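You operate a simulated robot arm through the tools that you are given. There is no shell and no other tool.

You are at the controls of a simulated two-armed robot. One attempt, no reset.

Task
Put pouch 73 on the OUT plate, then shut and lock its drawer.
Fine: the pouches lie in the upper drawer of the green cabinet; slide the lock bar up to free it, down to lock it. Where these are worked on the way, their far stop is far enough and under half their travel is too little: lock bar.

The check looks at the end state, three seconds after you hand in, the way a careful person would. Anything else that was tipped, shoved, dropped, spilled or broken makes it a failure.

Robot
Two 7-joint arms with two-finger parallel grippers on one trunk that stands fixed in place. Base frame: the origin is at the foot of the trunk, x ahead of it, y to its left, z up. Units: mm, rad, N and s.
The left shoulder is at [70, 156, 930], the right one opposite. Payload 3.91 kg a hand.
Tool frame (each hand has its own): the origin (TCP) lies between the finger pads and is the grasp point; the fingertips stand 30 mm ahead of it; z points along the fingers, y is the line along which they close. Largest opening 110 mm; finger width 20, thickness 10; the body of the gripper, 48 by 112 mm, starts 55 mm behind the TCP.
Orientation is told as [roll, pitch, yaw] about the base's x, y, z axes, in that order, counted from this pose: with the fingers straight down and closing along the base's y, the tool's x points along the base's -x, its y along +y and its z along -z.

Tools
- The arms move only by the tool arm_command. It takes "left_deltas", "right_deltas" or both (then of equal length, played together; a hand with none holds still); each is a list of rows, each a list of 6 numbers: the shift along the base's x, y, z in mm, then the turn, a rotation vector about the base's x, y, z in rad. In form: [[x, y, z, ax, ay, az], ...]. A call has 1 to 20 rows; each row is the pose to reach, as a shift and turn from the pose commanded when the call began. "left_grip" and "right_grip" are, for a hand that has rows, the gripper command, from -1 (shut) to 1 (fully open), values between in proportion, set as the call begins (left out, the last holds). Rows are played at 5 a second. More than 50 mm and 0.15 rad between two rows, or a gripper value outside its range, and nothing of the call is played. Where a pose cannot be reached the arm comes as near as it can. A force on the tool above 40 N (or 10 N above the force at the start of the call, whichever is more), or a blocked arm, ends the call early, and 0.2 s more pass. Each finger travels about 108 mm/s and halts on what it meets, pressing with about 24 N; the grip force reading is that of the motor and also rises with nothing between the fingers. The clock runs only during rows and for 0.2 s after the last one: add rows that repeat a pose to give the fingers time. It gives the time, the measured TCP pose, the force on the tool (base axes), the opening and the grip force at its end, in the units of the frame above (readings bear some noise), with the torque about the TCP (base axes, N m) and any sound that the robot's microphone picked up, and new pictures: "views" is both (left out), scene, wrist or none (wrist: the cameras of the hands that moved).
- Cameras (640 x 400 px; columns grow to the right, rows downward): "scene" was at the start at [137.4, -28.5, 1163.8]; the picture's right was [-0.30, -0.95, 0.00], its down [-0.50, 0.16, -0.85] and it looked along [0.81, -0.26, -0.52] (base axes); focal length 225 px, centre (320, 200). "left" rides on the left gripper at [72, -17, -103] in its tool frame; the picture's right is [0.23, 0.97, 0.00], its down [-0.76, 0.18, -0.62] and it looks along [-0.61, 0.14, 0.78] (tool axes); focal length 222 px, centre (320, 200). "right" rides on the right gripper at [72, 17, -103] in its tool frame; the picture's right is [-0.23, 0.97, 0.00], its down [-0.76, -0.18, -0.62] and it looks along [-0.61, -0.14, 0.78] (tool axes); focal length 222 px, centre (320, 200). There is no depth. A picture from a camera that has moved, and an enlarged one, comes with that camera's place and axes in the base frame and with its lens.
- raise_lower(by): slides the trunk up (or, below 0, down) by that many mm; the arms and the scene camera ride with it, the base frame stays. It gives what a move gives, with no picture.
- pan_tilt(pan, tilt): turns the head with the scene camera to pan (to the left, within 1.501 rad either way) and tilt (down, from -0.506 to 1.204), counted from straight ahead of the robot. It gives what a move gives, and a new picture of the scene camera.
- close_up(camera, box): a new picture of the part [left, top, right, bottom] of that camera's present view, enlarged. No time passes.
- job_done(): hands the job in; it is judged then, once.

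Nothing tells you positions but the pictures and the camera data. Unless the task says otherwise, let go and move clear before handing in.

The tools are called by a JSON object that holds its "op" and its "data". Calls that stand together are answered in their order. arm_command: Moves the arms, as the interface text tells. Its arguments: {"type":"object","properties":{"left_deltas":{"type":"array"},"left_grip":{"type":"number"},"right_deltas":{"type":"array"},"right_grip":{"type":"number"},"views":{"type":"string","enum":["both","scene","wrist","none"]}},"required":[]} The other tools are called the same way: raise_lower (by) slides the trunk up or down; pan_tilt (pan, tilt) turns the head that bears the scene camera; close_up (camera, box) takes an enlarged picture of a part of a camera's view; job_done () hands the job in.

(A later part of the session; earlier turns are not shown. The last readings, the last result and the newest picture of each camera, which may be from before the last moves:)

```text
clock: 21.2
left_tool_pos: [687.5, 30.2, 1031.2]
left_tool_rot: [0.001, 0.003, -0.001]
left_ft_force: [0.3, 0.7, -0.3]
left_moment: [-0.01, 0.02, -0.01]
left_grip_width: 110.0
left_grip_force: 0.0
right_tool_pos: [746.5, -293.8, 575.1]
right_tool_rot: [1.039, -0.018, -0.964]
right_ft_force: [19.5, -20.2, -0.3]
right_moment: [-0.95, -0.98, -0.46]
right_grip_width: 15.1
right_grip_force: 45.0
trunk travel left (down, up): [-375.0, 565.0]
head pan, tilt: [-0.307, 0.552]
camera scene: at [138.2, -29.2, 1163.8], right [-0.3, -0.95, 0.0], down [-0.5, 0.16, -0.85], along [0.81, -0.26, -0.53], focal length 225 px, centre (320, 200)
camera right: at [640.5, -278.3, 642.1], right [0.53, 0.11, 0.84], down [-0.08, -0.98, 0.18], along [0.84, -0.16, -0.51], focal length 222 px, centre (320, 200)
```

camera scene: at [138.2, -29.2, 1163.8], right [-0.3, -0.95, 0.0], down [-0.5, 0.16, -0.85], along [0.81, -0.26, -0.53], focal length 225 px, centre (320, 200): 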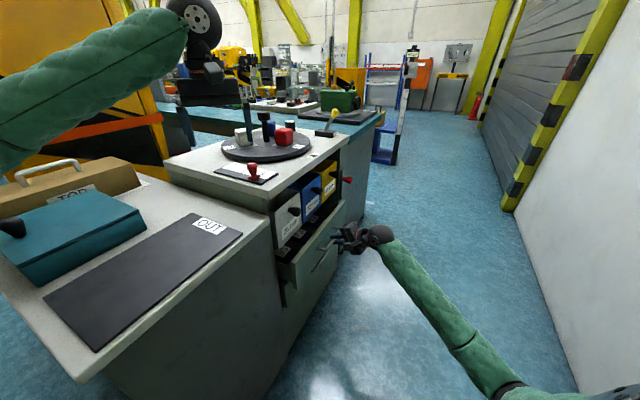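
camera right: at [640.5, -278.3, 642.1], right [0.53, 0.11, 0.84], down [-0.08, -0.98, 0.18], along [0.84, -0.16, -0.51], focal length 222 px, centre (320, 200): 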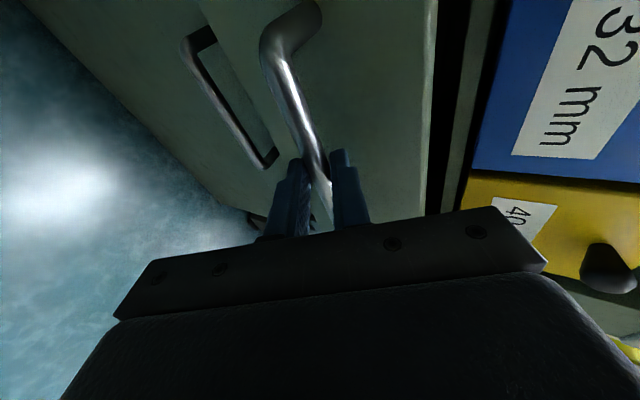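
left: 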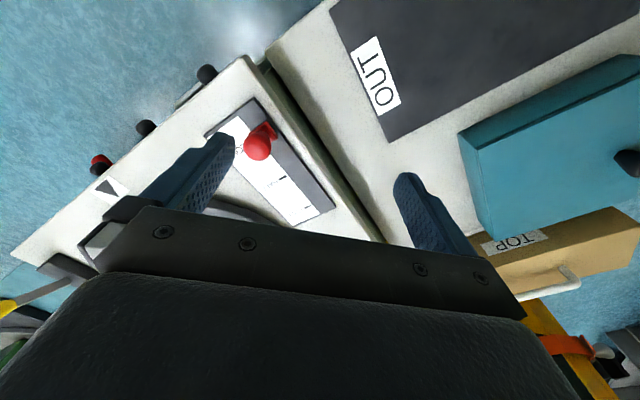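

The drawer is sliding open freely, but there's about 28 N of sideways load. I'll correct the lateral offset and pull along (-0.70, -0.714).

{"op": "arm_command", "data": {"right_deltas": [[1.2, -1.2, 0, 0, 0, 0], [-4, -6.5, 0, 0, 0, 0], [-11, -13.5, 0, 0, 0, 0], [-18, -20.7, 0, 0, 0, 0], [-25, -27.8, 0, 0, 0, 0], [-32, -35, 0, 0, 0, 0]], "views": "none"}}

```text
clock: 22.6
left_tool_pos: [687.9, 32.0, 1031.5]
left_tool_rot: [0.001, 0.002, -0.001]
left_ft_force: [-0.3, -0.5, -0.4]
left_moment: [-0.02, 0.03, -0.03]
left_grip_width: 110.0
left_grip_force: 0.1
right_tool_pos: [716.1, -326.8, 575.1]
right_tool_rot: [1.039, -0.014, -0.963]
right_ft_force: [-0.5, -0.2, -1.3]
right_moment: [-0.88, -0.87, -0.06]
right_grip_width: 15.1
right_grip_force: 44.8
trunk travel left (down, up): [-375.0, 565.0]
head pan, tilt: [-0.307, 0.552]
```

The load is near zero and the drawer is out about 100 mm. I'll keep pulling and watch for the end stop.

{"op": "arm_command", "data": {"right_deltas": [[-7, -7, 0, 0, 0, 0], [-14, -14.1, 0, 0, 0, 0], [-21, -21.2, 0, 0, 0, 0], [-28, -28.3, 0, 0, 0, 0], [-35, -35.3, 0, 0, 0, 0], [-42, -42.4, 0, 0, 0, 0], [-49, -49.5, 0, 0, 0, 0]], "views": "both"}}

```text
clock: 24.2
left_tool_pos: [685.3, 31.6, 1031.7]
left_tool_rot: [-0.001, -0.001, 0.0]
left_ft_force: [0.0, 0.6, 0.5]
left_moment: [-0.01, 0.0, -0.03]
left_grip_width: 110.1
left_grip_force: 0.0
right_tool_pos: [667.3, -376.2, 575.2]
right_tool_rot: [1.037, -0.014, -0.962]
right_ft_force: [-14.7, 15.0, -6.4]
right_moment: [-0.42, -0.26, 1.0]
right_grip_width: 14.9
right_grip_force: 45.2
trunk travel left (down, up): [-375.0, 565.0]
head pan, tilt: [-0.307, 0.552]
camera scene: at [137.0, -27.9, 1163.8], right [-0.3, -0.95, 0.0], down [-0.5, 0.16, -0.85], along [0.81, -0.26, -0.52], focal length 225 px, centre (320, 200)
camera right: at [558.4, -360.9, 642.3], right [0.53, 0.11, 0.84], down [-0.08, -0.98, 0.18], along [0.84, -0.16, -0.51], focal length 222 px, centre (320, 200)
```

scene: 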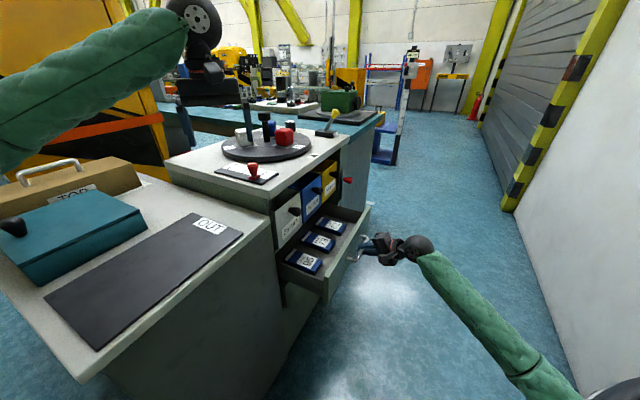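
right: 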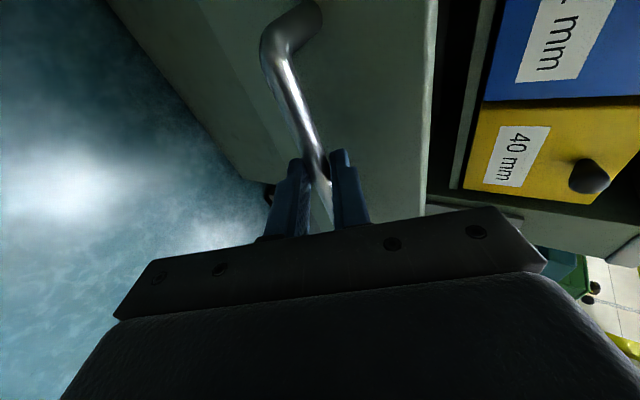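

Three blue pouches with white labels are now visible in the drawer. I'll zoom in to read the numbers.

{"op": "close_up", "data": {"camera": "scene", "box": [270, 200, 390, 290]}}

{"op": "close_up", "data": {"camera": "scene", "box": [285, 215, 350, 275]}}

```text
4.44 times, centred on (330, 245) of scene
camera zoom: at [137.0, -27.9, 1163.8], right [-0.3, -0.95, 0.0], down [-0.5, 0.16, -0.85], along [0.81, -0.26, -0.52], focal length 1000 px, centre (276, 0)
```

zoom: 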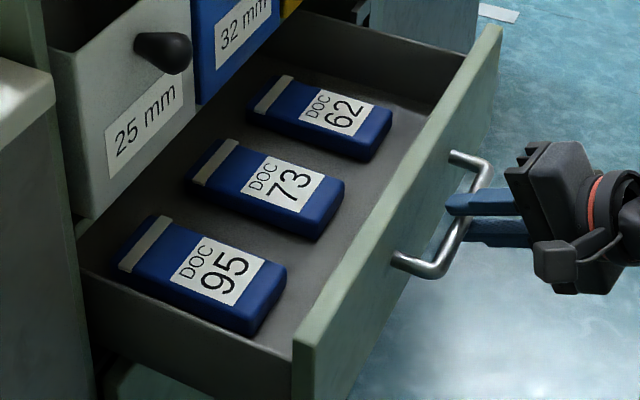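

```text
6.67 times, centred on (318, 245) of scene
camera zoom: at [137.0, -27.9, 1163.8], right [-0.3, -0.95, 0.0], down [-0.5, 0.16, -0.85], along [0.81, -0.26, -0.52], focal length 1501 px, centre (337, -100)
```

zoom: 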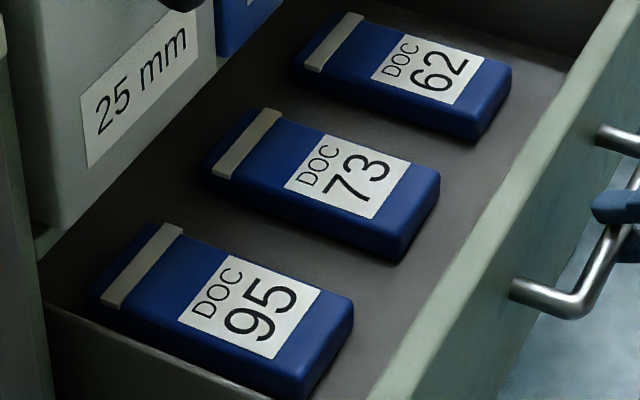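

Pouch 73 is the middle one. The bin knobs overhang nearby, so I'll open the drawer further for clearance, correcting the small lateral load as I go.

{"op": "arm_command", "data": {"right_deltas": [[-1.5, 0, 0, 0, 0, 0], [-8, -6.5, 0, 0, 0, 0], [-15, -13.5, 0, 0, 0, 0], [-22, -20.5, 0, 0, 0, 0], [-29, -27.6, 0, 0, 0, 0], [-36, -34.6, 0, 0, 0, 0]], "views": "scene"}}

```text
clock: 25.6
left_tool_pos: [686.9, 31.5, 1030.7]
left_tool_rot: [0.0, 0.003, 0.0]
left_ft_force: [0.3, -0.3, -0.3]
left_moment: [0.01, 0.04, -0.04]
left_grip_width: 110.1
left_grip_force: 0.2
right_tool_pos: [631.6, -412.0, 575.8]
right_tool_rot: [1.037, -0.016, -0.962]
right_ft_force: [-8.6, 8.2, -7.8]
right_moment: [-0.72, -0.55, 0.33]
right_grip_width: 15.1
right_grip_force: 45.3
trunk travel left (down, up): [-375.0, 565.0]
head pan, tilt: [-0.307, 0.552]
camera scene: at [137.4, -28.4, 1163.8], right [-0.3, -0.95, 0.0], down [-0.5, 0.16, -0.85], along [0.81, -0.26, -0.52], focal length 225 px, centre (320, 200)
```

scene: 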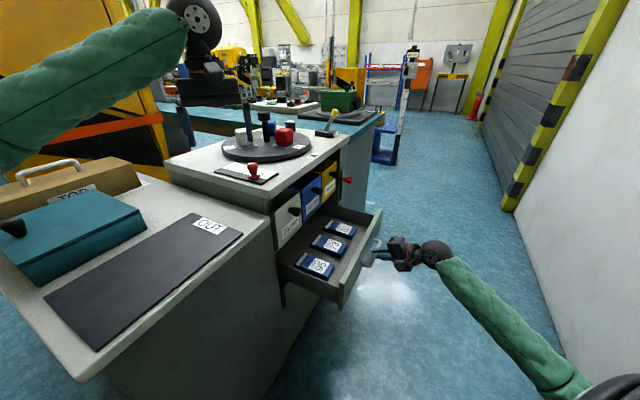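

The drawer is about 220 mm open and the pouches stay put. I'll pull about 28 mm more for wrist clearance.

{"op": "arm_command", "data": {"right_deltas": [[-6, -4.5, 0, 0, 0, 0], [-11, -9.5, 0, 0, 0, 0], [-16, -14.5, 0, 0, 0, 0], [-21, -19.5, 0, 0, 0, 0]], "views": "scene"}}

{"op": "close_up", "data": {"camera": "scene", "box": [270, 200, 390, 310]}}

```text
clock: 26.6
left_tool_pos: [687.3, 30.7, 1030.3]
left_tool_rot: [0.003, 0.001, -0.002]
left_ft_force: [0.3, 0.4, -0.7]
left_moment: [0.02, 0.02, -0.01]
left_grip_width: 110.1
left_grip_force: 0.1
right_tool_pos: [611.0, -432.3, 575.2]
right_tool_rot: [1.036, -0.015, -0.964]
right_ft_force: [0.1, -1.6, -10.3]
right_moment: [-0.92, -0.65, -0.02]
right_grip_width: 15.3
right_grip_force: 45.0
trunk travel left (down, up): [-375.0, 565.0]
head pan, tilt: [-0.307, 0.552]
camera scene: at [137.9, -28.9, 1163.7], right [-0.3, -0.95, 0.0], down [-0.5, 0.16, -0.85], along [0.81, -0.26, -0.52], focal length 225 px, centre (320, 200)
```

scene: 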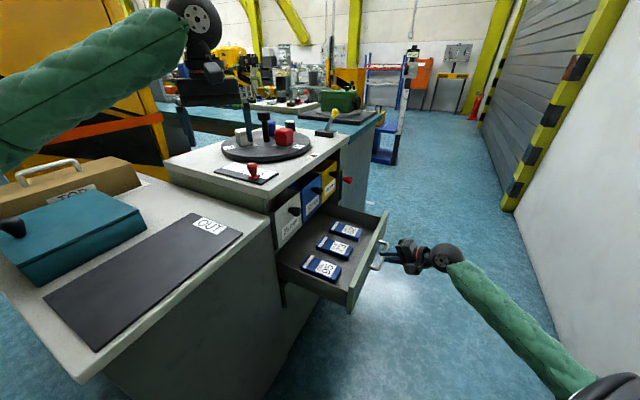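

```text
3.64 times, centred on (330, 255) of scene
camera zoom: at [137.9, -28.9, 1163.7], right [-0.3, -0.95, 0.0], down [-0.5, 0.16, -0.85], along [0.81, -0.26, -0.52], focal length 819 px, centre (284, 0)
```

zoom: 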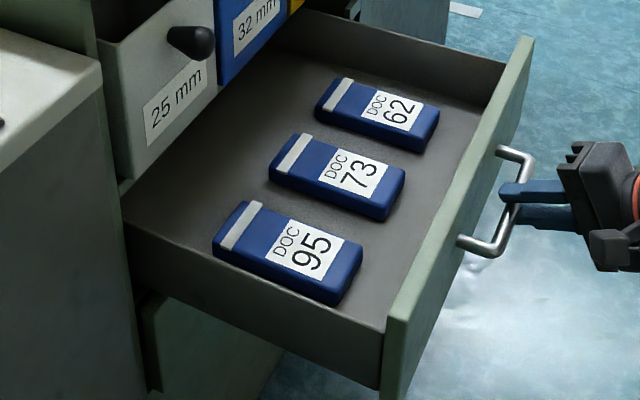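

The drawer is about 250 mm open with the side load gone. I'll release the handle and back straight off along the tool axis.

{"op": "arm_command", "data": {"right_deltas": [[0, 0, 0, 0, 0, 0], [0, 0, 0, 0, 0, 0], [-7, -5, 5, 0, 0, 0], [-21, -14.5, 15, 0, 0, 0], [-43, -29, 30.5, 0, 0, 0], [-64, -43.5, 46, 0, 0, 0]], "right_grip": -0.5, "views": "both"}}

```text
clock: 28.1
left_tool_pos: [686.0, 31.8, 1031.6]
left_tool_rot: [-0.001, 0.001, 0.001]
left_ft_force: [-0.7, 0.9, -0.3]
left_moment: [0.01, 0.0, -0.02]
left_grip_width: 110.0
left_grip_force: 0.0
right_tool_pos: [546.0, -474.1, 622.4]
right_tool_rot: [1.038, -0.017, -0.963]
right_ft_force: [-0.3, 1.3, -0.1]
right_moment: [-0.01, -0.01, 0.02]
right_grip_width: 27.4
right_grip_force: 0.1
trunk travel left (down, up): [-375.0, 565.0]
head pan, tilt: [-0.307, 0.552]
camera scene: at [137.2, -28.2, 1163.8], right [-0.3, -0.95, 0.0], down [-0.5, 0.16, -0.85], along [0.81, -0.26, -0.52], focal length 225 px, centre (320, 200)
camera right: at [438.3, -459.0, 689.6], right [0.53, 0.11, 0.84], down [-0.08, -0.98, 0.18], along [0.85, -0.16, -0.51], focal length 222 px, centre (320, 200)
```

scene: 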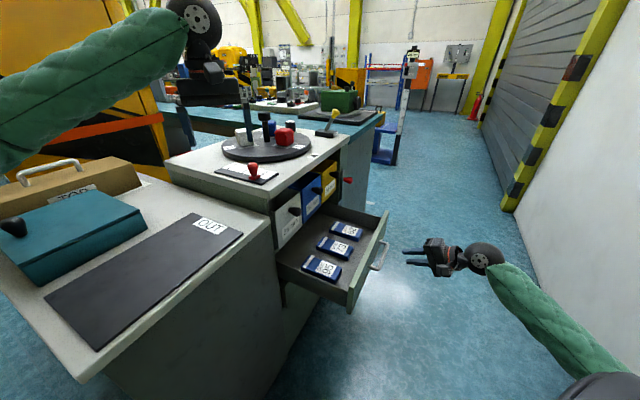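
right: 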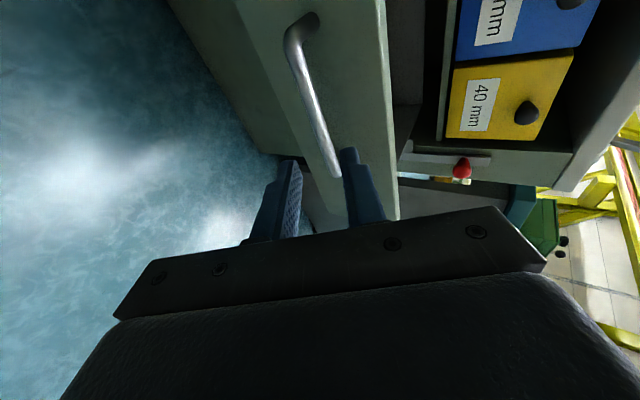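

The hand released cleanly and the drawer stayed open. I'll raise the hand and bring it back to pointing straight down.

{"op": "arm_command", "data": {"right_deltas": [[0, 0, 32, -0.0847, 0.1218, 0], [5, 5, 64, -0.1694, 0.2436, 0], [10, 10, 96, -0.2541, 0.3654, 0], [15, 15, 128, -0.3388, 0.4872, 0], [20, 20, 160, -0.4235, 0.609, 0], [25, 25, 192, -0.5082, 0.7308, 0], [30, 30, 225, -0.5927, 0.8522, 0]], "right_grip": 0.6, "views": "none"}}

```text
clock: 29.9
left_tool_pos: [686.9, 31.4, 1032.0]
left_tool_rot: [0.0, 0.004, 0.0]
left_ft_force: [0.1, -0.1, 0.2]
left_moment: [0.01, 0.02, -0.01]
left_grip_width: 110.1
left_grip_force: 0.0
right_tool_pos: [534.2, -444.0, 711.6]
right_tool_rot: [-0.231, 0.15, -0.965]
right_ft_force: [-1.1, 0.3, 0.5]
right_moment: [0.04, 0.04, -0.01]
right_grip_width: 87.8
right_grip_force: 0.0
trunk travel left (down, up): [-375.0, 565.0]
head pan, tilt: [-0.307, 0.552]
stopped in row 7 (right hand): the arm was blocked; the commanded pose is now the measured one
```

The arm stopped early, blocked at z ≈ 711 with no contact force. I'll look at the scene before continuing.

{"op": "close_up", "data": {"camera": "scene", "box": [0, 0, 640, 400]}}

{"op": "close_up", "data": {"camera": "right", "box": [0, 0, 640, 400]}}

```text
1.00 times, centred on (320, 200) of scene (not enlarged: the box is as wide or as high as the picture)
camera zoom: at [137.2, -27.9, 1163.8], right [-0.3, -0.95, 0.0], down [-0.5, 0.16, -0.85], along [0.81, -0.26, -0.52], focal length 225 px, centre (320, 200)
```

zoom: 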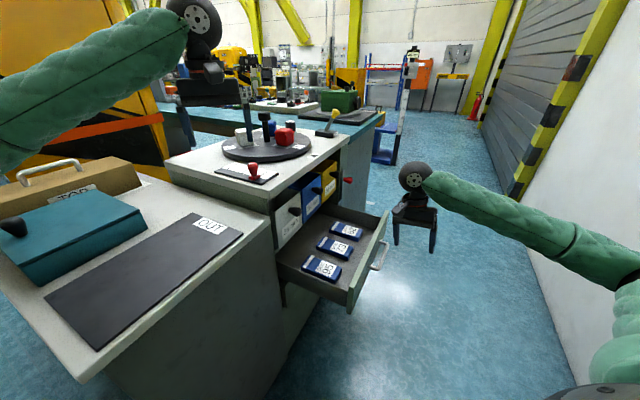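

```text
1.00 times, centred on (320, 200) of right (not enlarged: the box is as wide or as high as the picture)
camera zoom: at [535.0, -373.4, 819.6], right [0.89, 0.38, -0.25], down [0.46, -0.72, 0.53], along [0.02, -0.58, -0.81], focal length 222 px, centre (320, 200)
```

zoom: 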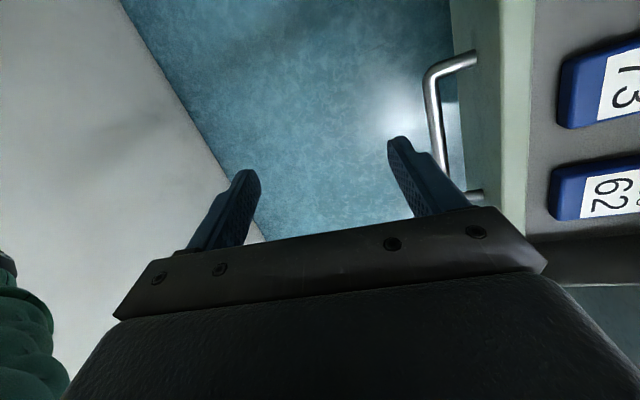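

The right elbow is now in a low posture, which limits lifting by arm alone; the trunk can do the vertical moves instead. I'll first straighten the tool to vertical in place.

{"op": "arm_command", "data": {"right_deltas": [[0, 0, 0, 0.003, -0.09, 0], [0, 0, 0, 0.006, -0.185, 0], [0, 0, 0, 0.008, -0.275, 0]], "views": "none"}}

```text
clock: 30.6
left_tool_pos: [685.9, 31.4, 1031.1]
left_tool_rot: [-0.001, 0.001, -0.002]
left_ft_force: [0.1, 0.6, 0.3]
left_moment: [0.05, 0.0, 0.02]
left_grip_width: 110.1
left_grip_force: 0.1
right_tool_pos: [534.9, -444.4, 712.7]
right_tool_rot: [0.002, -0.002, -0.949]
right_ft_force: [0.1, 1.2, 0.8]
right_moment: [0.02, 0.03, 0.0]
right_grip_width: 87.8
right_grip_force: 0.1
trunk travel left (down, up): [-375.0, 565.0]
head pan, tilt: [-0.307, 0.552]
```

The tool is vertical now. I'll test a small lift with the arm alone.

{"op": "arm_command", "data": {"right_deltas": [[5, 5, 20, 0, 0, 0.05], [10, 10, 40, 0, 0, 0.1], [15, 15, 60, 0, 0, 0.15]], "views": "scene"}}

```text
clock: 31.4
left_tool_pos: [686.3, 30.9, 1031.8]
left_tool_rot: [-0.001, 0.002, -0.001]
left_ft_force: [0.0, 0.1, 0.3]
left_moment: [0.01, 0.01, -0.01]
left_grip_width: 109.9
left_grip_force: 0.0
right_tool_pos: [547.0, -429.0, 773.4]
right_tool_rot: [0.002, -0.002, -0.799]
right_ft_force: [-0.4, -0.2, 0.0]
right_moment: [-0.02, -0.04, -0.02]
right_grip_width: 87.8
right_grip_force: 0.1
trunk travel left (down, up): [-375.0, 565.0]
head pan, tilt: [-0.307, 0.552]
camera scene: at [137.5, -28.4, 1163.8], right [-0.3, -0.95, 0.0], down [-0.5, 0.16, -0.85], along [0.81, -0.26, -0.52], focal length 225 px, centre (320, 200)
```

scene: 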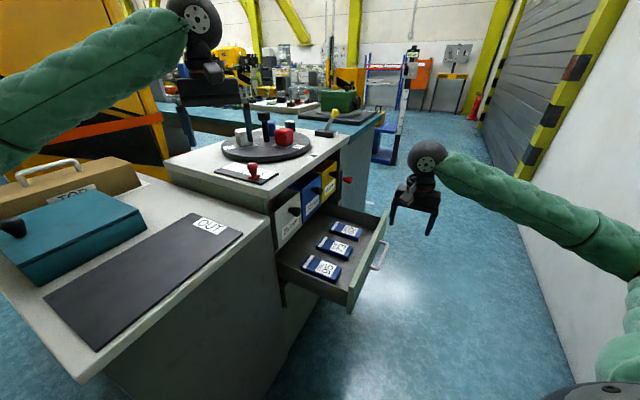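

Lifting works. I'll rotate the hand so its camera faces outward and the fingers close across the pouch's width, and move above the open drawer at a safe height.

{"op": "arm_command", "data": {"right_deltas": [[10, 8, 10, 0, 0, 0.144], [25, 18, 20, 0, 0, 0.288], [42, 30, 30, 0, 0, 0.432], [60, 42, 40, 0, 0, 0.576], [78, 54, 50, 0, 0, 0.72], [96, 66, 55, 0, 0, 0.864], [114, 78, 55, 0, 0, 1.008], [132, 90, 55, 0, 0, 1.152], [150, 102, 55, 0, 0, 1.296], [165, 112, 55, 0, 0, 1.44], [180, 120, 55, 0, 0, 1.584]], "views": "both"}}

```text
clock: 33.9
left_tool_pos: [687.7, 30.6, 1029.9]
left_tool_rot: [0.001, 0.002, -0.001]
left_ft_force: [-0.2, -0.7, 0.2]
left_moment: [0.02, 0.03, 0.02]
left_grip_width: 110.0
left_grip_force: 0.0
right_tool_pos: [730.1, -310.4, 826.8]
right_tool_rot: [0.002, -0.001, 0.787]
right_ft_force: [0.8, -0.9, -0.4]
right_moment: [0.02, 0.0, -0.05]
right_grip_width: 87.9
right_grip_force: 0.1
trunk travel left (down, up): [-375.0, 565.0]
head pan, tilt: [-0.307, 0.552]
camera scene: at [137.8, -28.3, 1163.7], right [-0.3, -0.95, 0.0], down [-0.5, 0.16, -0.85], along [0.81, -0.26, -0.52], focal length 225 px, centre (320, 200)
camera right: at [667.1, -348.9, 931.3], right [-0.53, 0.85, 0.0], down [0.66, 0.41, 0.62], along [0.53, 0.33, -0.78], focal length 222 px, centre (320, 200)
```

scene: 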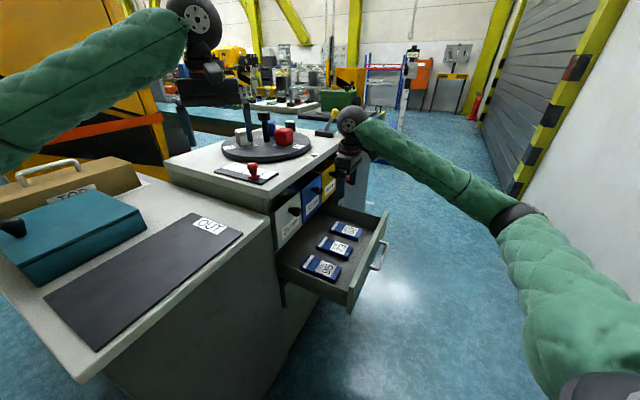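
right: 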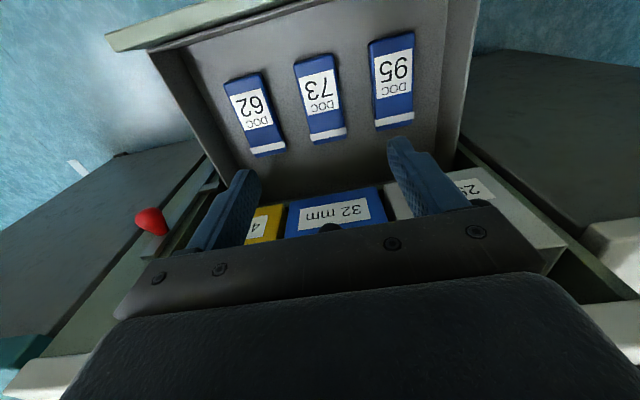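

I have a good overhead view. I'll zoom in on pouch 73 from both cameras to triangulate it.

{"op": "close_up", "data": {"camera": "right", "box": [210, 20, 440, 170]}}

{"op": "close_up", "data": {"camera": "scene", "box": [290, 205, 380, 295]}}

```text
2.67 times, centred on (325, 95) of right
camera zoom: at [667.1, -348.9, 931.3], right [-0.53, 0.85, 0.0], down [0.66, 0.41, 0.62], along [0.53, 0.33, -0.78], focal length 592 px, centre (307, 480)
```

zoom: 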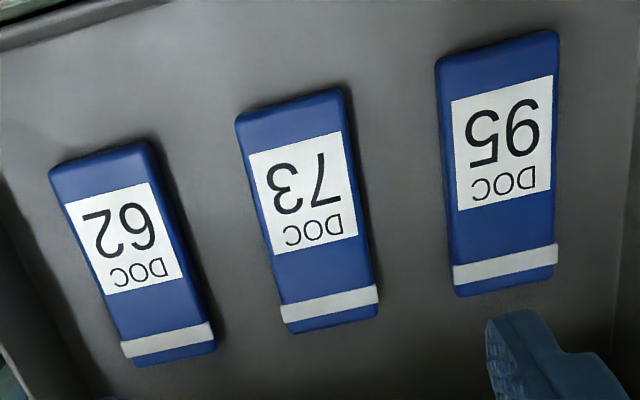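

```text
4.44 times, centred on (335, 250) of scene
camera zoom: at [137.8, -28.3, 1163.7], right [-0.3, -0.95, 0.0], down [-0.5, 0.16, -0.85], along [0.81, -0.26, -0.52], focal length 1000 px, centre (253, -22)
```

zoom: 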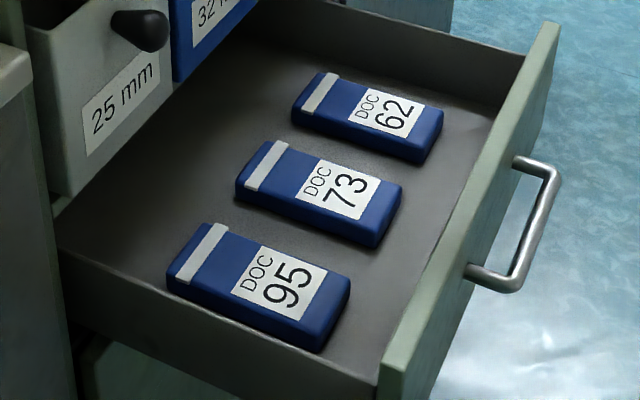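

Pouch 73 is about 62 mm wide and 130 mm long, centred near [754, -292], with its top at z ≈ 533. I'll centre over it and descend part-way to check alignment.

{"op": "arm_command", "data": {"right_deltas": [[12, 9, -35, 0, 0, 0], [24, 18, -70, 0, 0, 0], [24, 18, -110, 0, 0, 0], [24, 18, -150, 0, 0, 0], [24, 18, -190, 0, 0, 0], [24, 18, -207, 0, 0, 0]], "right_grip": 0.6, "views": "both"}}

```text
clock: 35.2
left_tool_pos: [685.9, 30.4, 1031.2]
left_tool_rot: [0.0, 0.002, -0.002]
left_ft_force: [-0.4, -0.3, -0.8]
left_moment: [-0.01, 0.02, -0.01]
left_grip_width: 110.1
left_grip_force: 0.1
right_tool_pos: [753.8, -290.8, 619.3]
right_tool_rot: [0.0, -0.003, 0.785]
right_ft_force: [-0.6, 0.0, 0.2]
right_moment: [0.01, -0.02, -0.01]
right_grip_width: 87.9
right_grip_force: 0.1
trunk travel left (down, up): [-375.0, 565.0]
head pan, tilt: [-0.307, 0.552]
camera scene: at [137.6, -28.4, 1163.8], right [-0.3, -0.95, 0.0], down [-0.5, 0.16, -0.85], along [0.81, -0.26, -0.52], focal length 225 px, centre (320, 200)
camera right: at [690.4, -329.6, 723.7], right [-0.53, 0.85, 0.0], down [0.66, 0.41, 0.62], along [0.53, 0.33, -0.78], focal length 222 px, centre (320, 200)
```

scene: 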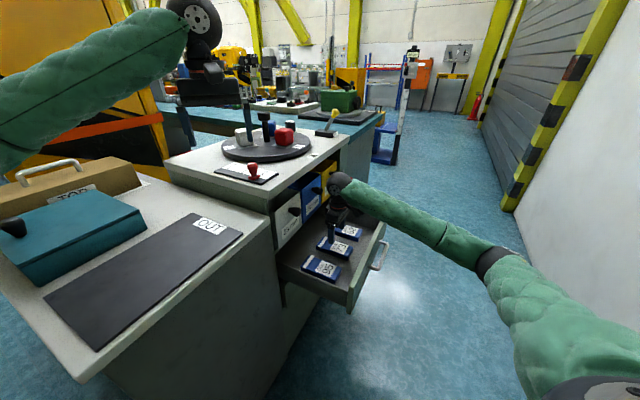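
right: 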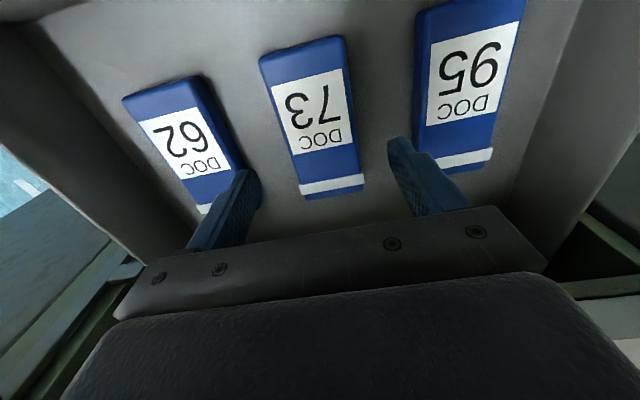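

The pouch is centred between the fingers. I'll descend to z ≈ 538, keeping the fingertips just above the drawer floor.

{"op": "arm_command", "data": {"right_deltas": [[0, 1, -25, 0, 0, 0], [0, 2, -45, 0, 0, 0], [0, 2, -60, 0, 0, 0], [0, 2, -70, 0, 0, 0], [0, 2, -76, 0, 0, 0], [0, 2, -80, 0, 0, 0]], "views": "both"}}

{"op": "close_up", "data": {"camera": "scene", "box": [290, 160, 380, 290]}}

```text
clock: 36.6
left_tool_pos: [686.3, 31.2, 1031.7]
left_tool_rot: [0.0, 0.001, -0.003]
left_ft_force: [-0.7, -0.7, 0.1]
left_moment: [-0.01, 0.01, 0.03]
left_grip_width: 110.2
left_grip_force: 0.1
right_tool_pos: [753.1, -289.7, 539.6]
right_tool_rot: [0.001, -0.001, 0.786]
right_ft_force: [-0.1, -1.0, -0.1]
right_moment: [0.01, -0.07, 0.0]
right_grip_width: 88.1
right_grip_force: 0.0
trunk travel left (down, up): [-375.0, 565.0]
head pan, tilt: [-0.307, 0.552]
camera scene: at [137.6, -28.4, 1163.8], right [-0.3, -0.95, 0.0], down [-0.5, 0.16, -0.85], along [0.81, -0.26, -0.52], focal length 225 px, centre (320, 200)
camera right: at [690.2, -327.9, 644.5], right [-0.53, 0.85, 0.0], down [0.66, 0.41, 0.62], along [0.53, 0.33, -0.78], focal length 222 px, centre (320, 200)
```

scene: 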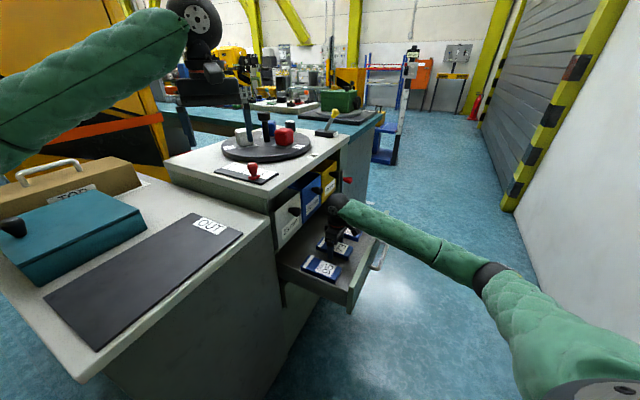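
right: 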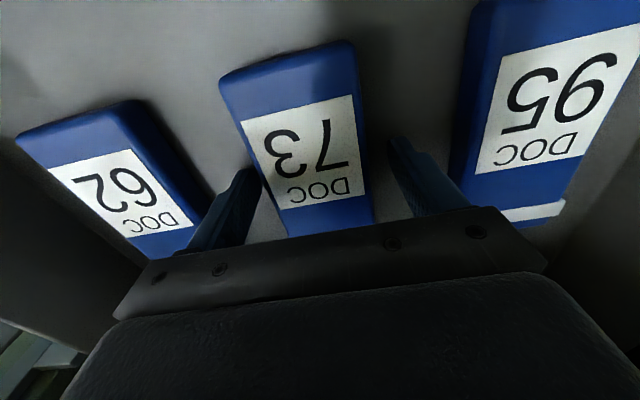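

```text
3.08 times, centred on (335, 225) of scene
camera zoom: at [137.6, -28.4, 1163.8], right [-0.3, -0.95, 0.0], down [-0.5, 0.16, -0.85], along [0.81, -0.26, -0.52], focal length 693 px, centre (274, 123)
```

zoom: 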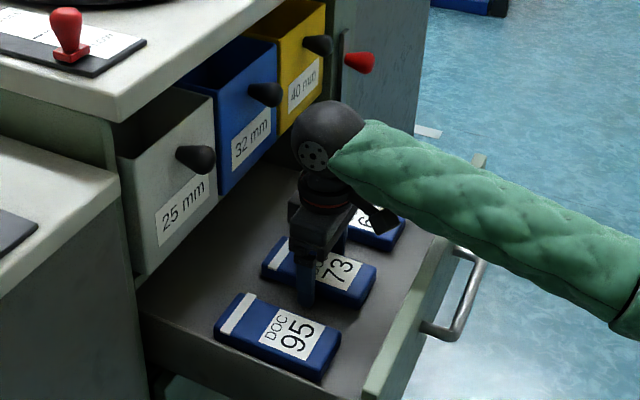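

The fingers are on both sides of pouch 73 with no contact. Closing now.

{"op": "arm_command", "data": {"right_deltas": [[0, 0, 0, 0, 0, 0], [0, 0, 0, 0, 0, 0], [0, 0, 0, 0, 0, 0]], "right_grip": -1, "views": "wrist"}}

```text
clock: 37.5
left_tool_pos: [686.4, 30.0, 1031.5]
left_tool_rot: [-0.001, 0.003, -0.001]
left_ft_force: [0.6, 0.1, 0.5]
left_moment: [-0.02, 0.0, -0.03]
left_grip_width: 110.1
left_grip_force: 0.1
right_tool_pos: [753.2, -289.2, 540.4]
right_tool_rot: [0.001, -0.002, 0.784]
right_ft_force: [1.2, 0.4, 1.2]
right_moment: [0.01, -0.09, 0.04]
right_grip_width: 65.7
right_grip_force: 24.6
trunk travel left (down, up): [-375.0, 565.0]
head pan, tilt: [-0.307, 0.552]
camera right: at [690.1, -327.9, 644.6], right [-0.53, 0.85, 0.0], down [0.66, 0.41, 0.62], along [0.53, 0.33, -0.78], focal length 222 px, centre (320, 200)
```

right: 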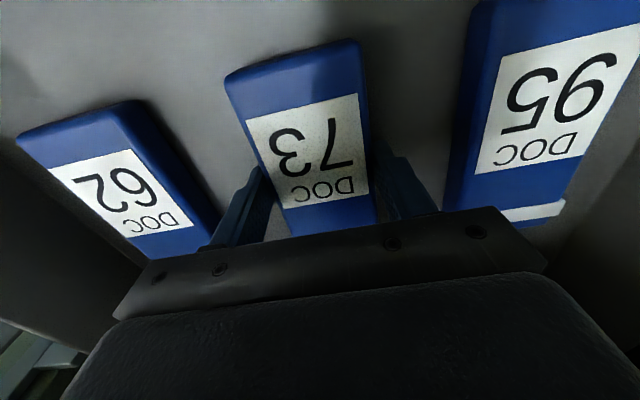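

The pouch is gripped at 65.7 mm. I'll lift slowly and confirm it comes along.

{"op": "arm_command", "data": {"right_deltas": [[0, 0, 8, 0, 0, 0], [0, 0, 20, 0, 0, 0], [0, 0, 35, 0, 0, 0], [0, 0, 55, 0, 0, 0]], "views": "wrist"}}

```text
clock: 38.5
left_tool_pos: [686.6, 31.1, 1031.1]
left_tool_rot: [0.001, 0.002, -0.002]
left_ft_force: [0.0, -0.3, 0.3]
left_moment: [-0.01, 0.01, -0.01]
left_grip_width: 109.9
left_grip_force: 0.1
right_tool_pos: [753.5, -289.5, 595.4]
right_tool_rot: [0.003, -0.001, 0.785]
right_ft_force: [0.1, 0.4, -1.4]
right_moment: [0.01, -0.02, -0.01]
right_grip_width: 65.5
right_grip_force: 24.4
trunk travel left (down, up): [-375.0, 565.0]
head pan, tilt: [-0.307, 0.552]
camera right: at [690.1, -328.1, 699.8], right [-0.53, 0.85, 0.0], down [0.66, 0.41, 0.62], along [0.53, 0.33, -0.78], focal length 222 px, centre (320, 200)
```

right: 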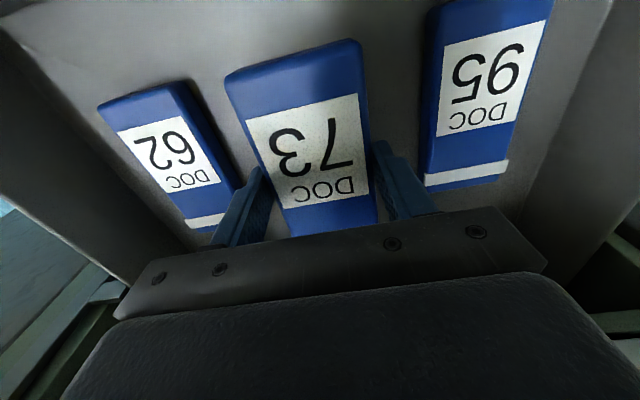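

Pouch 73 is held securely. The left hand hangs over the route to the plate, so I'll lift the pouch higher and then pan left to see where the left arm can go.

{"op": "arm_command", "data": {"right_deltas": [[0, 0, 40, 0, 0, 0], [-8, -8, 80, 0, 0, 0], [-16, -16, 120, 0, 0, 0], [-24, -24, 160, 0, 0, 0], [-30, -30, 200, 0, 0, 0], [-34, -34, 235, 0, 0, 0]], "views": "both"}}

{"op": "pan_tilt", "data": {"pan": 0.5, "tilt": 0.55}}

```text
clock: 39.9
left_tool_pos: [686.7, 31.0, 1032.0]
left_tool_rot: [-0.001, 0.002, -0.001]
left_ft_force: [0.4, -0.5, 0.5]
left_moment: [0.0, 0.02, 0.0]
left_grip_width: 110.1
left_grip_force: 0.0
right_tool_pos: [719.4, -322.6, 829.9]
right_tool_rot: [0.001, -0.001, 0.786]
right_ft_force: [-0.3, 1.1, 0.5]
right_moment: [0.01, 0.03, -0.02]
right_grip_width: 65.4
right_grip_force: 24.2
trunk travel left (down, up): [-375.0, 565.0]
head pan, tilt: [-0.307, 0.552]
camera scene: at [137.1, -28.2, 1163.8], right [-0.3, -0.95, 0.0], down [-0.5, 0.16, -0.85], along [0.81, -0.26, -0.52], focal length 225 px, centre (320, 200)
camera right: at [656.5, -361.2, 935.5], right [-0.53, 0.85, 0.0], down [0.66, 0.41, 0.62], along [0.53, 0.33, -0.78], focal length 222 px, centre (320, 200)
```

scene: 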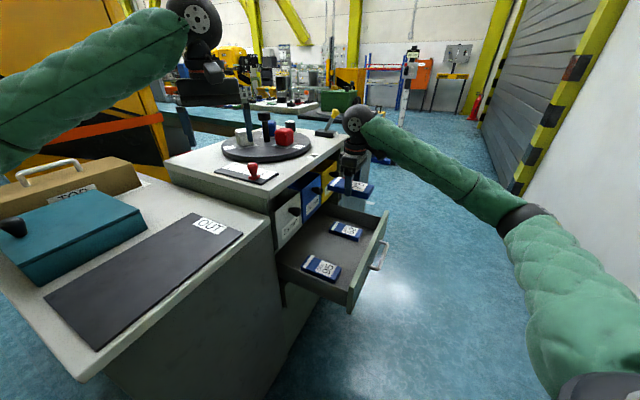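
right: 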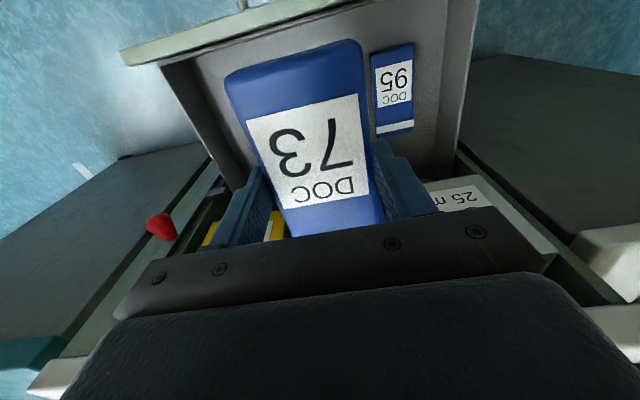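

```text
clock: 41.0
left_tool_pos: [686.0, 30.9, 1030.8]
left_tool_rot: [0.001, 0.001, -0.002]
left_ft_force: [-0.2, 0.3, -0.4]
left_moment: [0.0, 0.01, 0.03]
left_grip_width: 110.1
left_grip_force: 0.0
right_tool_pos: [719.8, -323.4, 829.4]
right_tool_rot: [0.001, -0.002, 0.785]
right_ft_force: [-1.2, 0.1, -0.1]
right_moment: [0.0, 0.0, -0.03]
right_grip_width: 65.3
right_grip_force: 24.4
trunk travel left (down, up): [-375.0, 565.0]
head pan, tilt: [0.499, 0.55]
camera scene: at [130.9, 41.7, 1163.9], right [0.48, -0.88, 0.0], down [-0.46, -0.25, -0.85], along [0.75, 0.41, -0.52], focal length 225 px, centre (320, 200)
```

scene: 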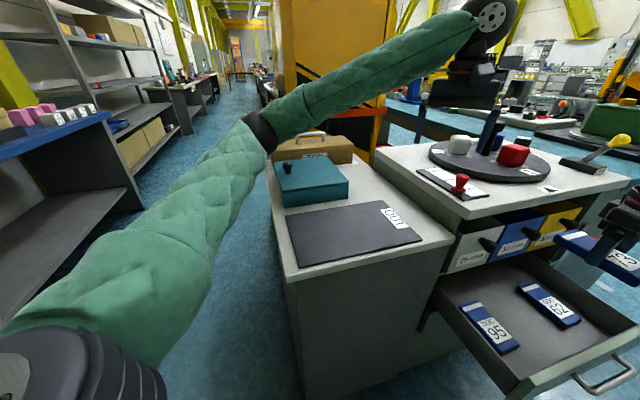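

There's free space above and to the left of the bench. I'll raise the left hand and then move it left, clear of the OUT plate.

{"op": "arm_command", "data": {"left_deltas": [[-5, 5, 35, 0, 0, 0], [-12, 15, 70, 0, 0, 0], [-22, 35, 105, 0, 0, 0], [-34, 62, 130, 0, 0, 0], [-46, 95, 145, 0, 0, 0], [-58, 130, 155, 0, 0, 0], [-70, 165, 160, 0, 0, 0], [-82, 200, 160, 0, 0, 0], [-94, 235, 160, 0, 0, 0], [-106, 270, 160, 0, 0, 0]], "views": "scene"}}

```text
clock: 43.2
left_tool_pos: [578.7, 301.0, 1189.7]
left_tool_rot: [0.0, 0.0, -0.003]
left_ft_force: [-0.7, 0.4, 0.4]
left_moment: [-0.03, 0.01, 0.0]
left_grip_width: 110.0
left_grip_force: 0.0
right_tool_pos: [719.2, -321.7, 830.7]
right_tool_rot: [0.001, 0.0, 0.784]
right_ft_force: [0.2, -0.2, -0.3]
right_moment: [-0.05, 0.02, 0.02]
right_grip_width: 65.2
right_grip_force: 23.7
trunk travel left (down, up): [-375.0, 565.0]
head pan, tilt: [0.499, 0.55]
camera scene: at [130.2, 42.4, 1164.0], right [0.48, -0.88, 0.0], down [-0.46, -0.25, -0.85], along [0.75, 0.41, -0.52], focal length 225 px, centre (320, 200)
```

scene: 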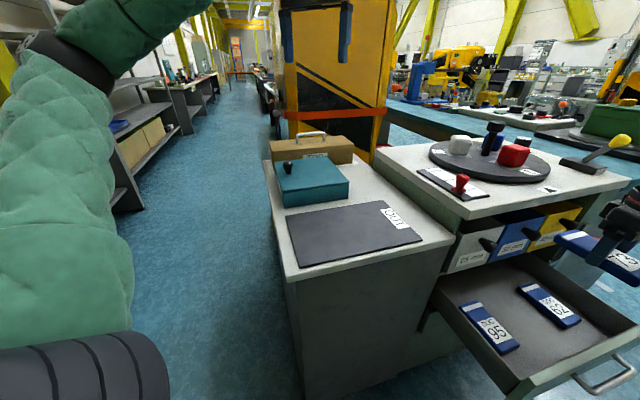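

The left arm is clear now. I'll check the plate from the left wrist camera and the scene camera to refine its height and centre.

{"op": "close_up", "data": {"camera": "left", "box": [0, 0, 640, 400]}}

{"op": "close_up", "data": {"camera": "scene", "box": [250, 120, 450, 290]}}

```text
1.00 times, centred on (320, 200) of left (not enlarged: the box is as wide or as high as the picture)
camera zoom: at [507.3, 285.2, 1294.2], right [-0.22, 0.97, 0.0], down [0.76, 0.18, 0.62], along [0.61, 0.14, -0.78], focal length 222 px, centre (320, 200)
```

zoom: 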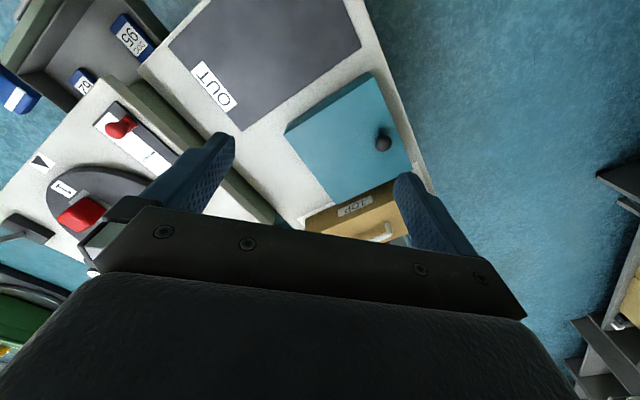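

```text
2.35 times, centred on (350, 205) of scene
camera zoom: at [130.2, 42.4, 1164.0], right [0.48, -0.88, 0.0], down [-0.46, -0.25, -0.85], along [0.75, 0.41, -0.52], focal length 530 px, centre (249, 188)
```

zoom: 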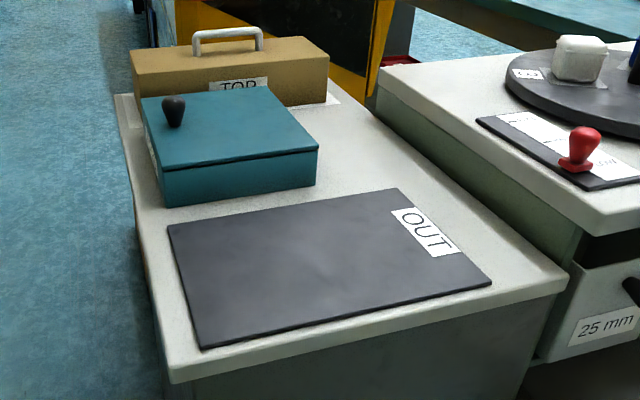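

The plate's top is at z ≈ 804, centred near [562, 195], and my target spot clear of the label is about [600, 156]. I'll raise the trunk 150 mm so the held pouch clears the cabinet corner and the red slider.

{"op": "raise_lower", "data": {"by": 150}}

```text
clock: 44.9
left_tool_pos: [581.2, 300.5, 1340.3]
left_tool_rot: [-0.002, 0.001, -0.003]
left_ft_force: [-0.3, 0.0, -0.5]
left_moment: [-0.01, -0.01, 0.02]
left_grip_width: 110.1
left_grip_force: 0.2
right_tool_pos: [720.8, -323.3, 980.8]
right_tool_rot: [0.003, -0.004, 0.785]
right_ft_force: [-0.1, 0.3, -1.1]
right_moment: [0.02, -0.01, 0.02]
right_grip_width: 65.3
right_grip_force: 24.1
trunk travel left (down, up): [-525.0, 415.0]
head pan, tilt: [0.499, 0.55]
```

The hand is at z ≈ 981. I'll move horizontally toward the plate, swinging slightly outward of the cabinet corner.

{"op": "arm_command", "data": {"right_deltas": [[-22, 32, 2, 0, 0, 0], [-46, 66, 4, 0, 0, 0], [-70, 100, 4, 0, 0, 0], [-92, 135, 4, 0, 0, 0], [-112, 172, 4, 0, 0, 0]], "views": "both"}}

```text
clock: 46.1
left_tool_pos: [580.9, 301.0, 1340.3]
left_tool_rot: [-0.001, 0.001, -0.001]
left_ft_force: [-0.5, 0.2, 0.3]
left_moment: [0.02, 0.02, -0.03]
left_grip_width: 109.8
left_grip_force: 0.0
right_tool_pos: [607.9, -151.1, 985.2]
right_tool_rot: [0.0, -0.003, 0.784]
right_ft_force: [-0.2, 0.6, -1.1]
right_moment: [0.01, 0.01, -0.04]
right_grip_width: 65.3
right_grip_force: 23.5
trunk travel left (down, up): [-525.0, 415.0]
head pan, tilt: [0.499, 0.55]
camera scene: at [131.1, 42.9, 1313.9], right [0.48, -0.88, 0.0], down [-0.46, -0.25, -0.85], along [0.75, 0.41, -0.52], focal length 225 px, centre (320, 200)
camera right: at [544.5, -189.2, 1088.8], right [-0.53, 0.85, 0.0], down [0.66, 0.41, 0.62], along [0.53, 0.33, -0.78], focal length 222 px, centre (320, 200)
```

scene: 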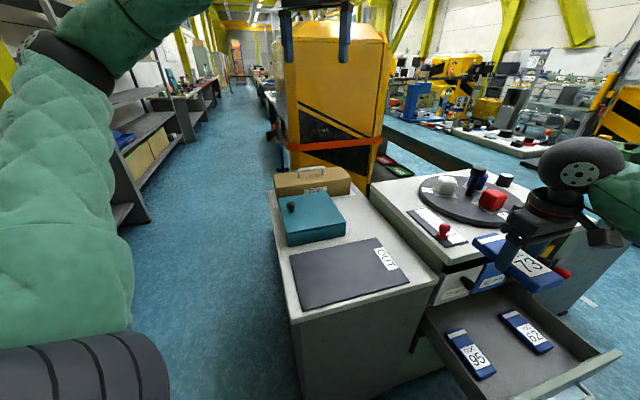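
right: 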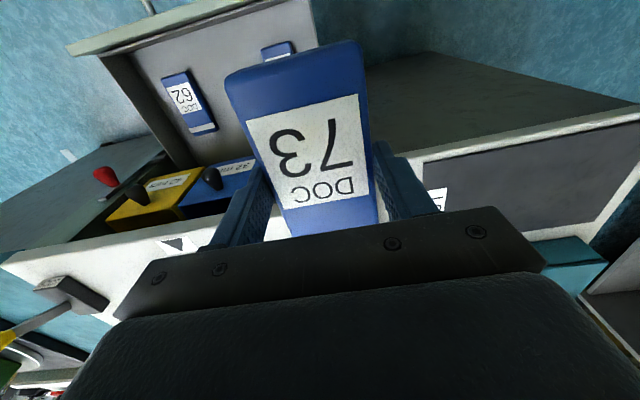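

All clear so far. I'll continue across to above the plate.

{"op": "arm_command", "data": {"right_deltas": [[-7, 38, 2, 0, 0, 0], [-14, 78, 4, 0, 0, 0], [-20, 118, 4, 0, 0, 0], [-24, 158, 4, 0, 0, 0], [-24, 198, 2, 0, 0, 0], [-20, 238, 0, 0, 0, 0], [-14, 275, -5, 0, 0, 0], [-9, 303, -15, 0, 0, 0]], "views": "both"}}

```text
clock: 47.9
left_tool_pos: [580.1, 302.2, 1340.8]
left_tool_rot: [0.002, 0.001, -0.002]
left_ft_force: [-0.2, 0.0, 0.5]
left_moment: [-0.03, 0.02, 0.0]
left_grip_width: 109.7
left_grip_force: 0.0
right_tool_pos: [600.2, 153.7, 968.8]
right_tool_rot: [-0.001, 0.0, 0.784]
right_ft_force: [-0.2, 0.4, -1.5]
right_moment: [-0.03, -0.01, 0.03]
right_grip_width: 65.2
right_grip_force: 23.5
trunk travel left (down, up): [-525.0, 415.0]
head pan, tilt: [0.499, 0.55]
camera scene: at [131.2, 42.8, 1313.8], right [0.48, -0.88, 0.0], down [-0.46, -0.25, -0.85], along [0.75, 0.41, -0.52], focal length 225 px, centre (320, 200)
camera right: at [537.0, 115.3, 1073.6], right [-0.53, 0.85, 0.0], down [0.66, 0.41, 0.62], along [0.53, 0.33, -0.78], focal length 222 px, centre (320, 200)
```

scene: 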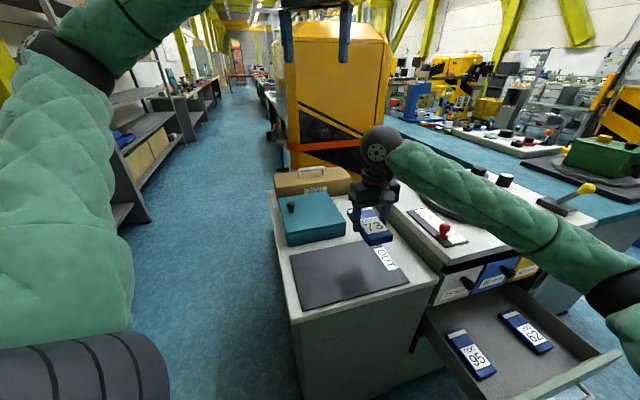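
right: 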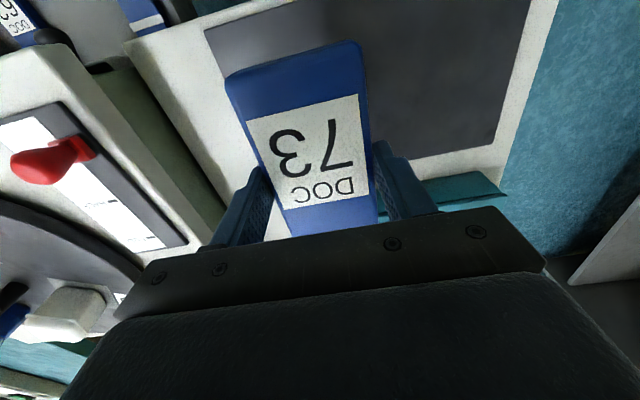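

The pouch is above its target spot. I'll lower to just above the plate and check clearance.

{"op": "arm_command", "data": {"right_deltas": [[0, 0, -30, 0, 0, 0], [0, 0, -60, 0, 0, 0], [0, 0, -88, 0, 0, 0], [0, 0, -105, 0, 0, 0], [0, 0, -115, 0, 0, 0]], "views": "both"}}

{"op": "close_up", "data": {"camera": "scene", "box": [280, 190, 440, 310]}}

```text
clock: 49.1
left_tool_pos: [579.8, 301.8, 1340.6]
left_tool_rot: [0.0, 0.001, -0.002]
left_ft_force: [-0.2, 0.6, -0.4]
left_moment: [0.0, 0.01, 0.02]
left_grip_width: 109.8
left_grip_force: 0.1
right_tool_pos: [599.5, 152.7, 854.7]
right_tool_rot: [0.0, -0.002, 0.785]
right_ft_force: [0.0, -0.4, 0.0]
right_moment: [0.01, 0.0, -0.02]
right_grip_width: 65.3
right_grip_force: 24.0
trunk travel left (down, up): [-525.0, 415.0]
head pan, tilt: [0.499, 0.55]
camera scene: at [131.0, 42.2, 1313.9], right [0.48, -0.88, 0.0], down [-0.46, -0.25, -0.85], along [0.75, 0.41, -0.52], focal length 225 px, centre (320, 200)
camera right: at [536.0, 114.2, 958.6], right [-0.53, 0.85, 0.0], down [0.66, 0.41, 0.62], along [0.53, 0.33, -0.78], focal length 222 px, centre (320, 200)
```

scene: 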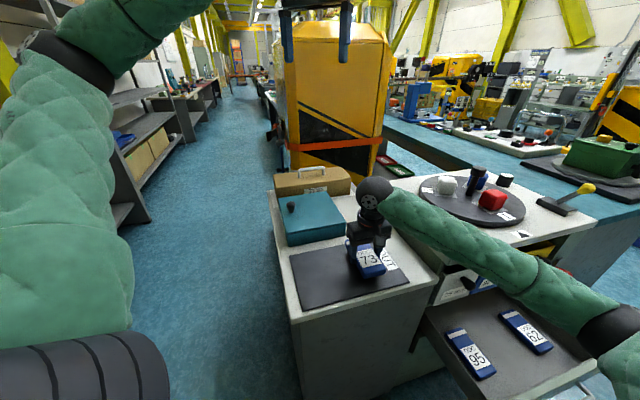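
right: 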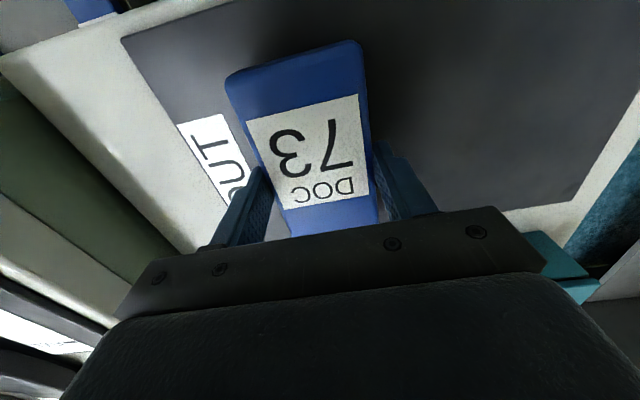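

```text
3.33 times, centred on (360, 250) of scene
camera zoom: at [131.0, 42.2, 1313.9], right [0.48, -0.88, 0.0], down [-0.46, -0.25, -0.85], along [0.75, 0.41, -0.52], focal length 750 px, centre (187, 33)
```

zoom: 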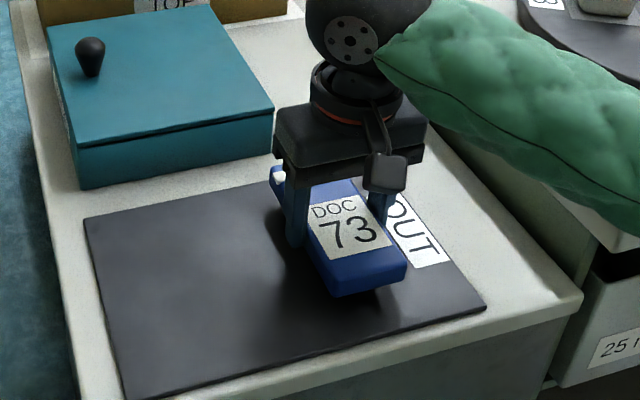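

The pouch is over the plate beside the OUT label. I'll shift it about 15 mm away from the label and lower gently until it touches down.

{"op": "arm_command", "data": {"right_deltas": [[-5, 5, 0, 0, 0, 0], [-11, 11, 0, 0, 0, 0], [-11, 11, -4, 0, 0, 0], [-11, 11, -8, 0, 0, 0], [-11, 11, -11, 0, 0, 0]], "views": "none"}}

```text
clock: 50.3
left_tool_pos: [579.7, 301.2, 1340.9]
left_tool_rot: [0.0, 0.001, -0.003]
left_ft_force: [-0.1, 0.0, 0.3]
left_moment: [0.01, 0.0, 0.01]
left_grip_width: 109.9
left_grip_force: 0.1
right_tool_pos: [588.9, 163.6, 843.1]
right_tool_rot: [0.001, -0.002, 0.785]
right_ft_force: [-0.3, 0.6, -0.9]
right_moment: [-0.02, 0.0, -0.01]
right_grip_width: 65.4
right_grip_force: 23.7
trunk travel left (down, up): [-525.0, 415.0]
head pan, tilt: [0.499, 0.55]
```

{"op": "arm_command", "data": {"right_deltas": [[0, 0, -1.5, 0, 0, 0], [0, 0, -3, 0, 0, 0]], "views": "none"}}

```text
clock: 50.9
left_tool_pos: [579.7, 302.3, 1341.8]
left_tool_rot: [0.0, 0.002, -0.003]
left_ft_force: [-0.3, -0.9, -0.4]
left_moment: [0.04, 0.0, -0.01]
left_grip_width: 110.0
left_grip_force: 0.0
right_tool_pos: [587.9, 163.5, 840.0]
right_tool_rot: [0.001, -0.003, 0.786]
right_ft_force: [-1.0, 0.7, -2.0]
right_moment: [0.0, 0.0, 0.0]
right_grip_width: 65.4
right_grip_force: 24.0
trunk travel left (down, up): [-525.0, 415.0]
head pan, tilt: [0.499, 0.55]
```

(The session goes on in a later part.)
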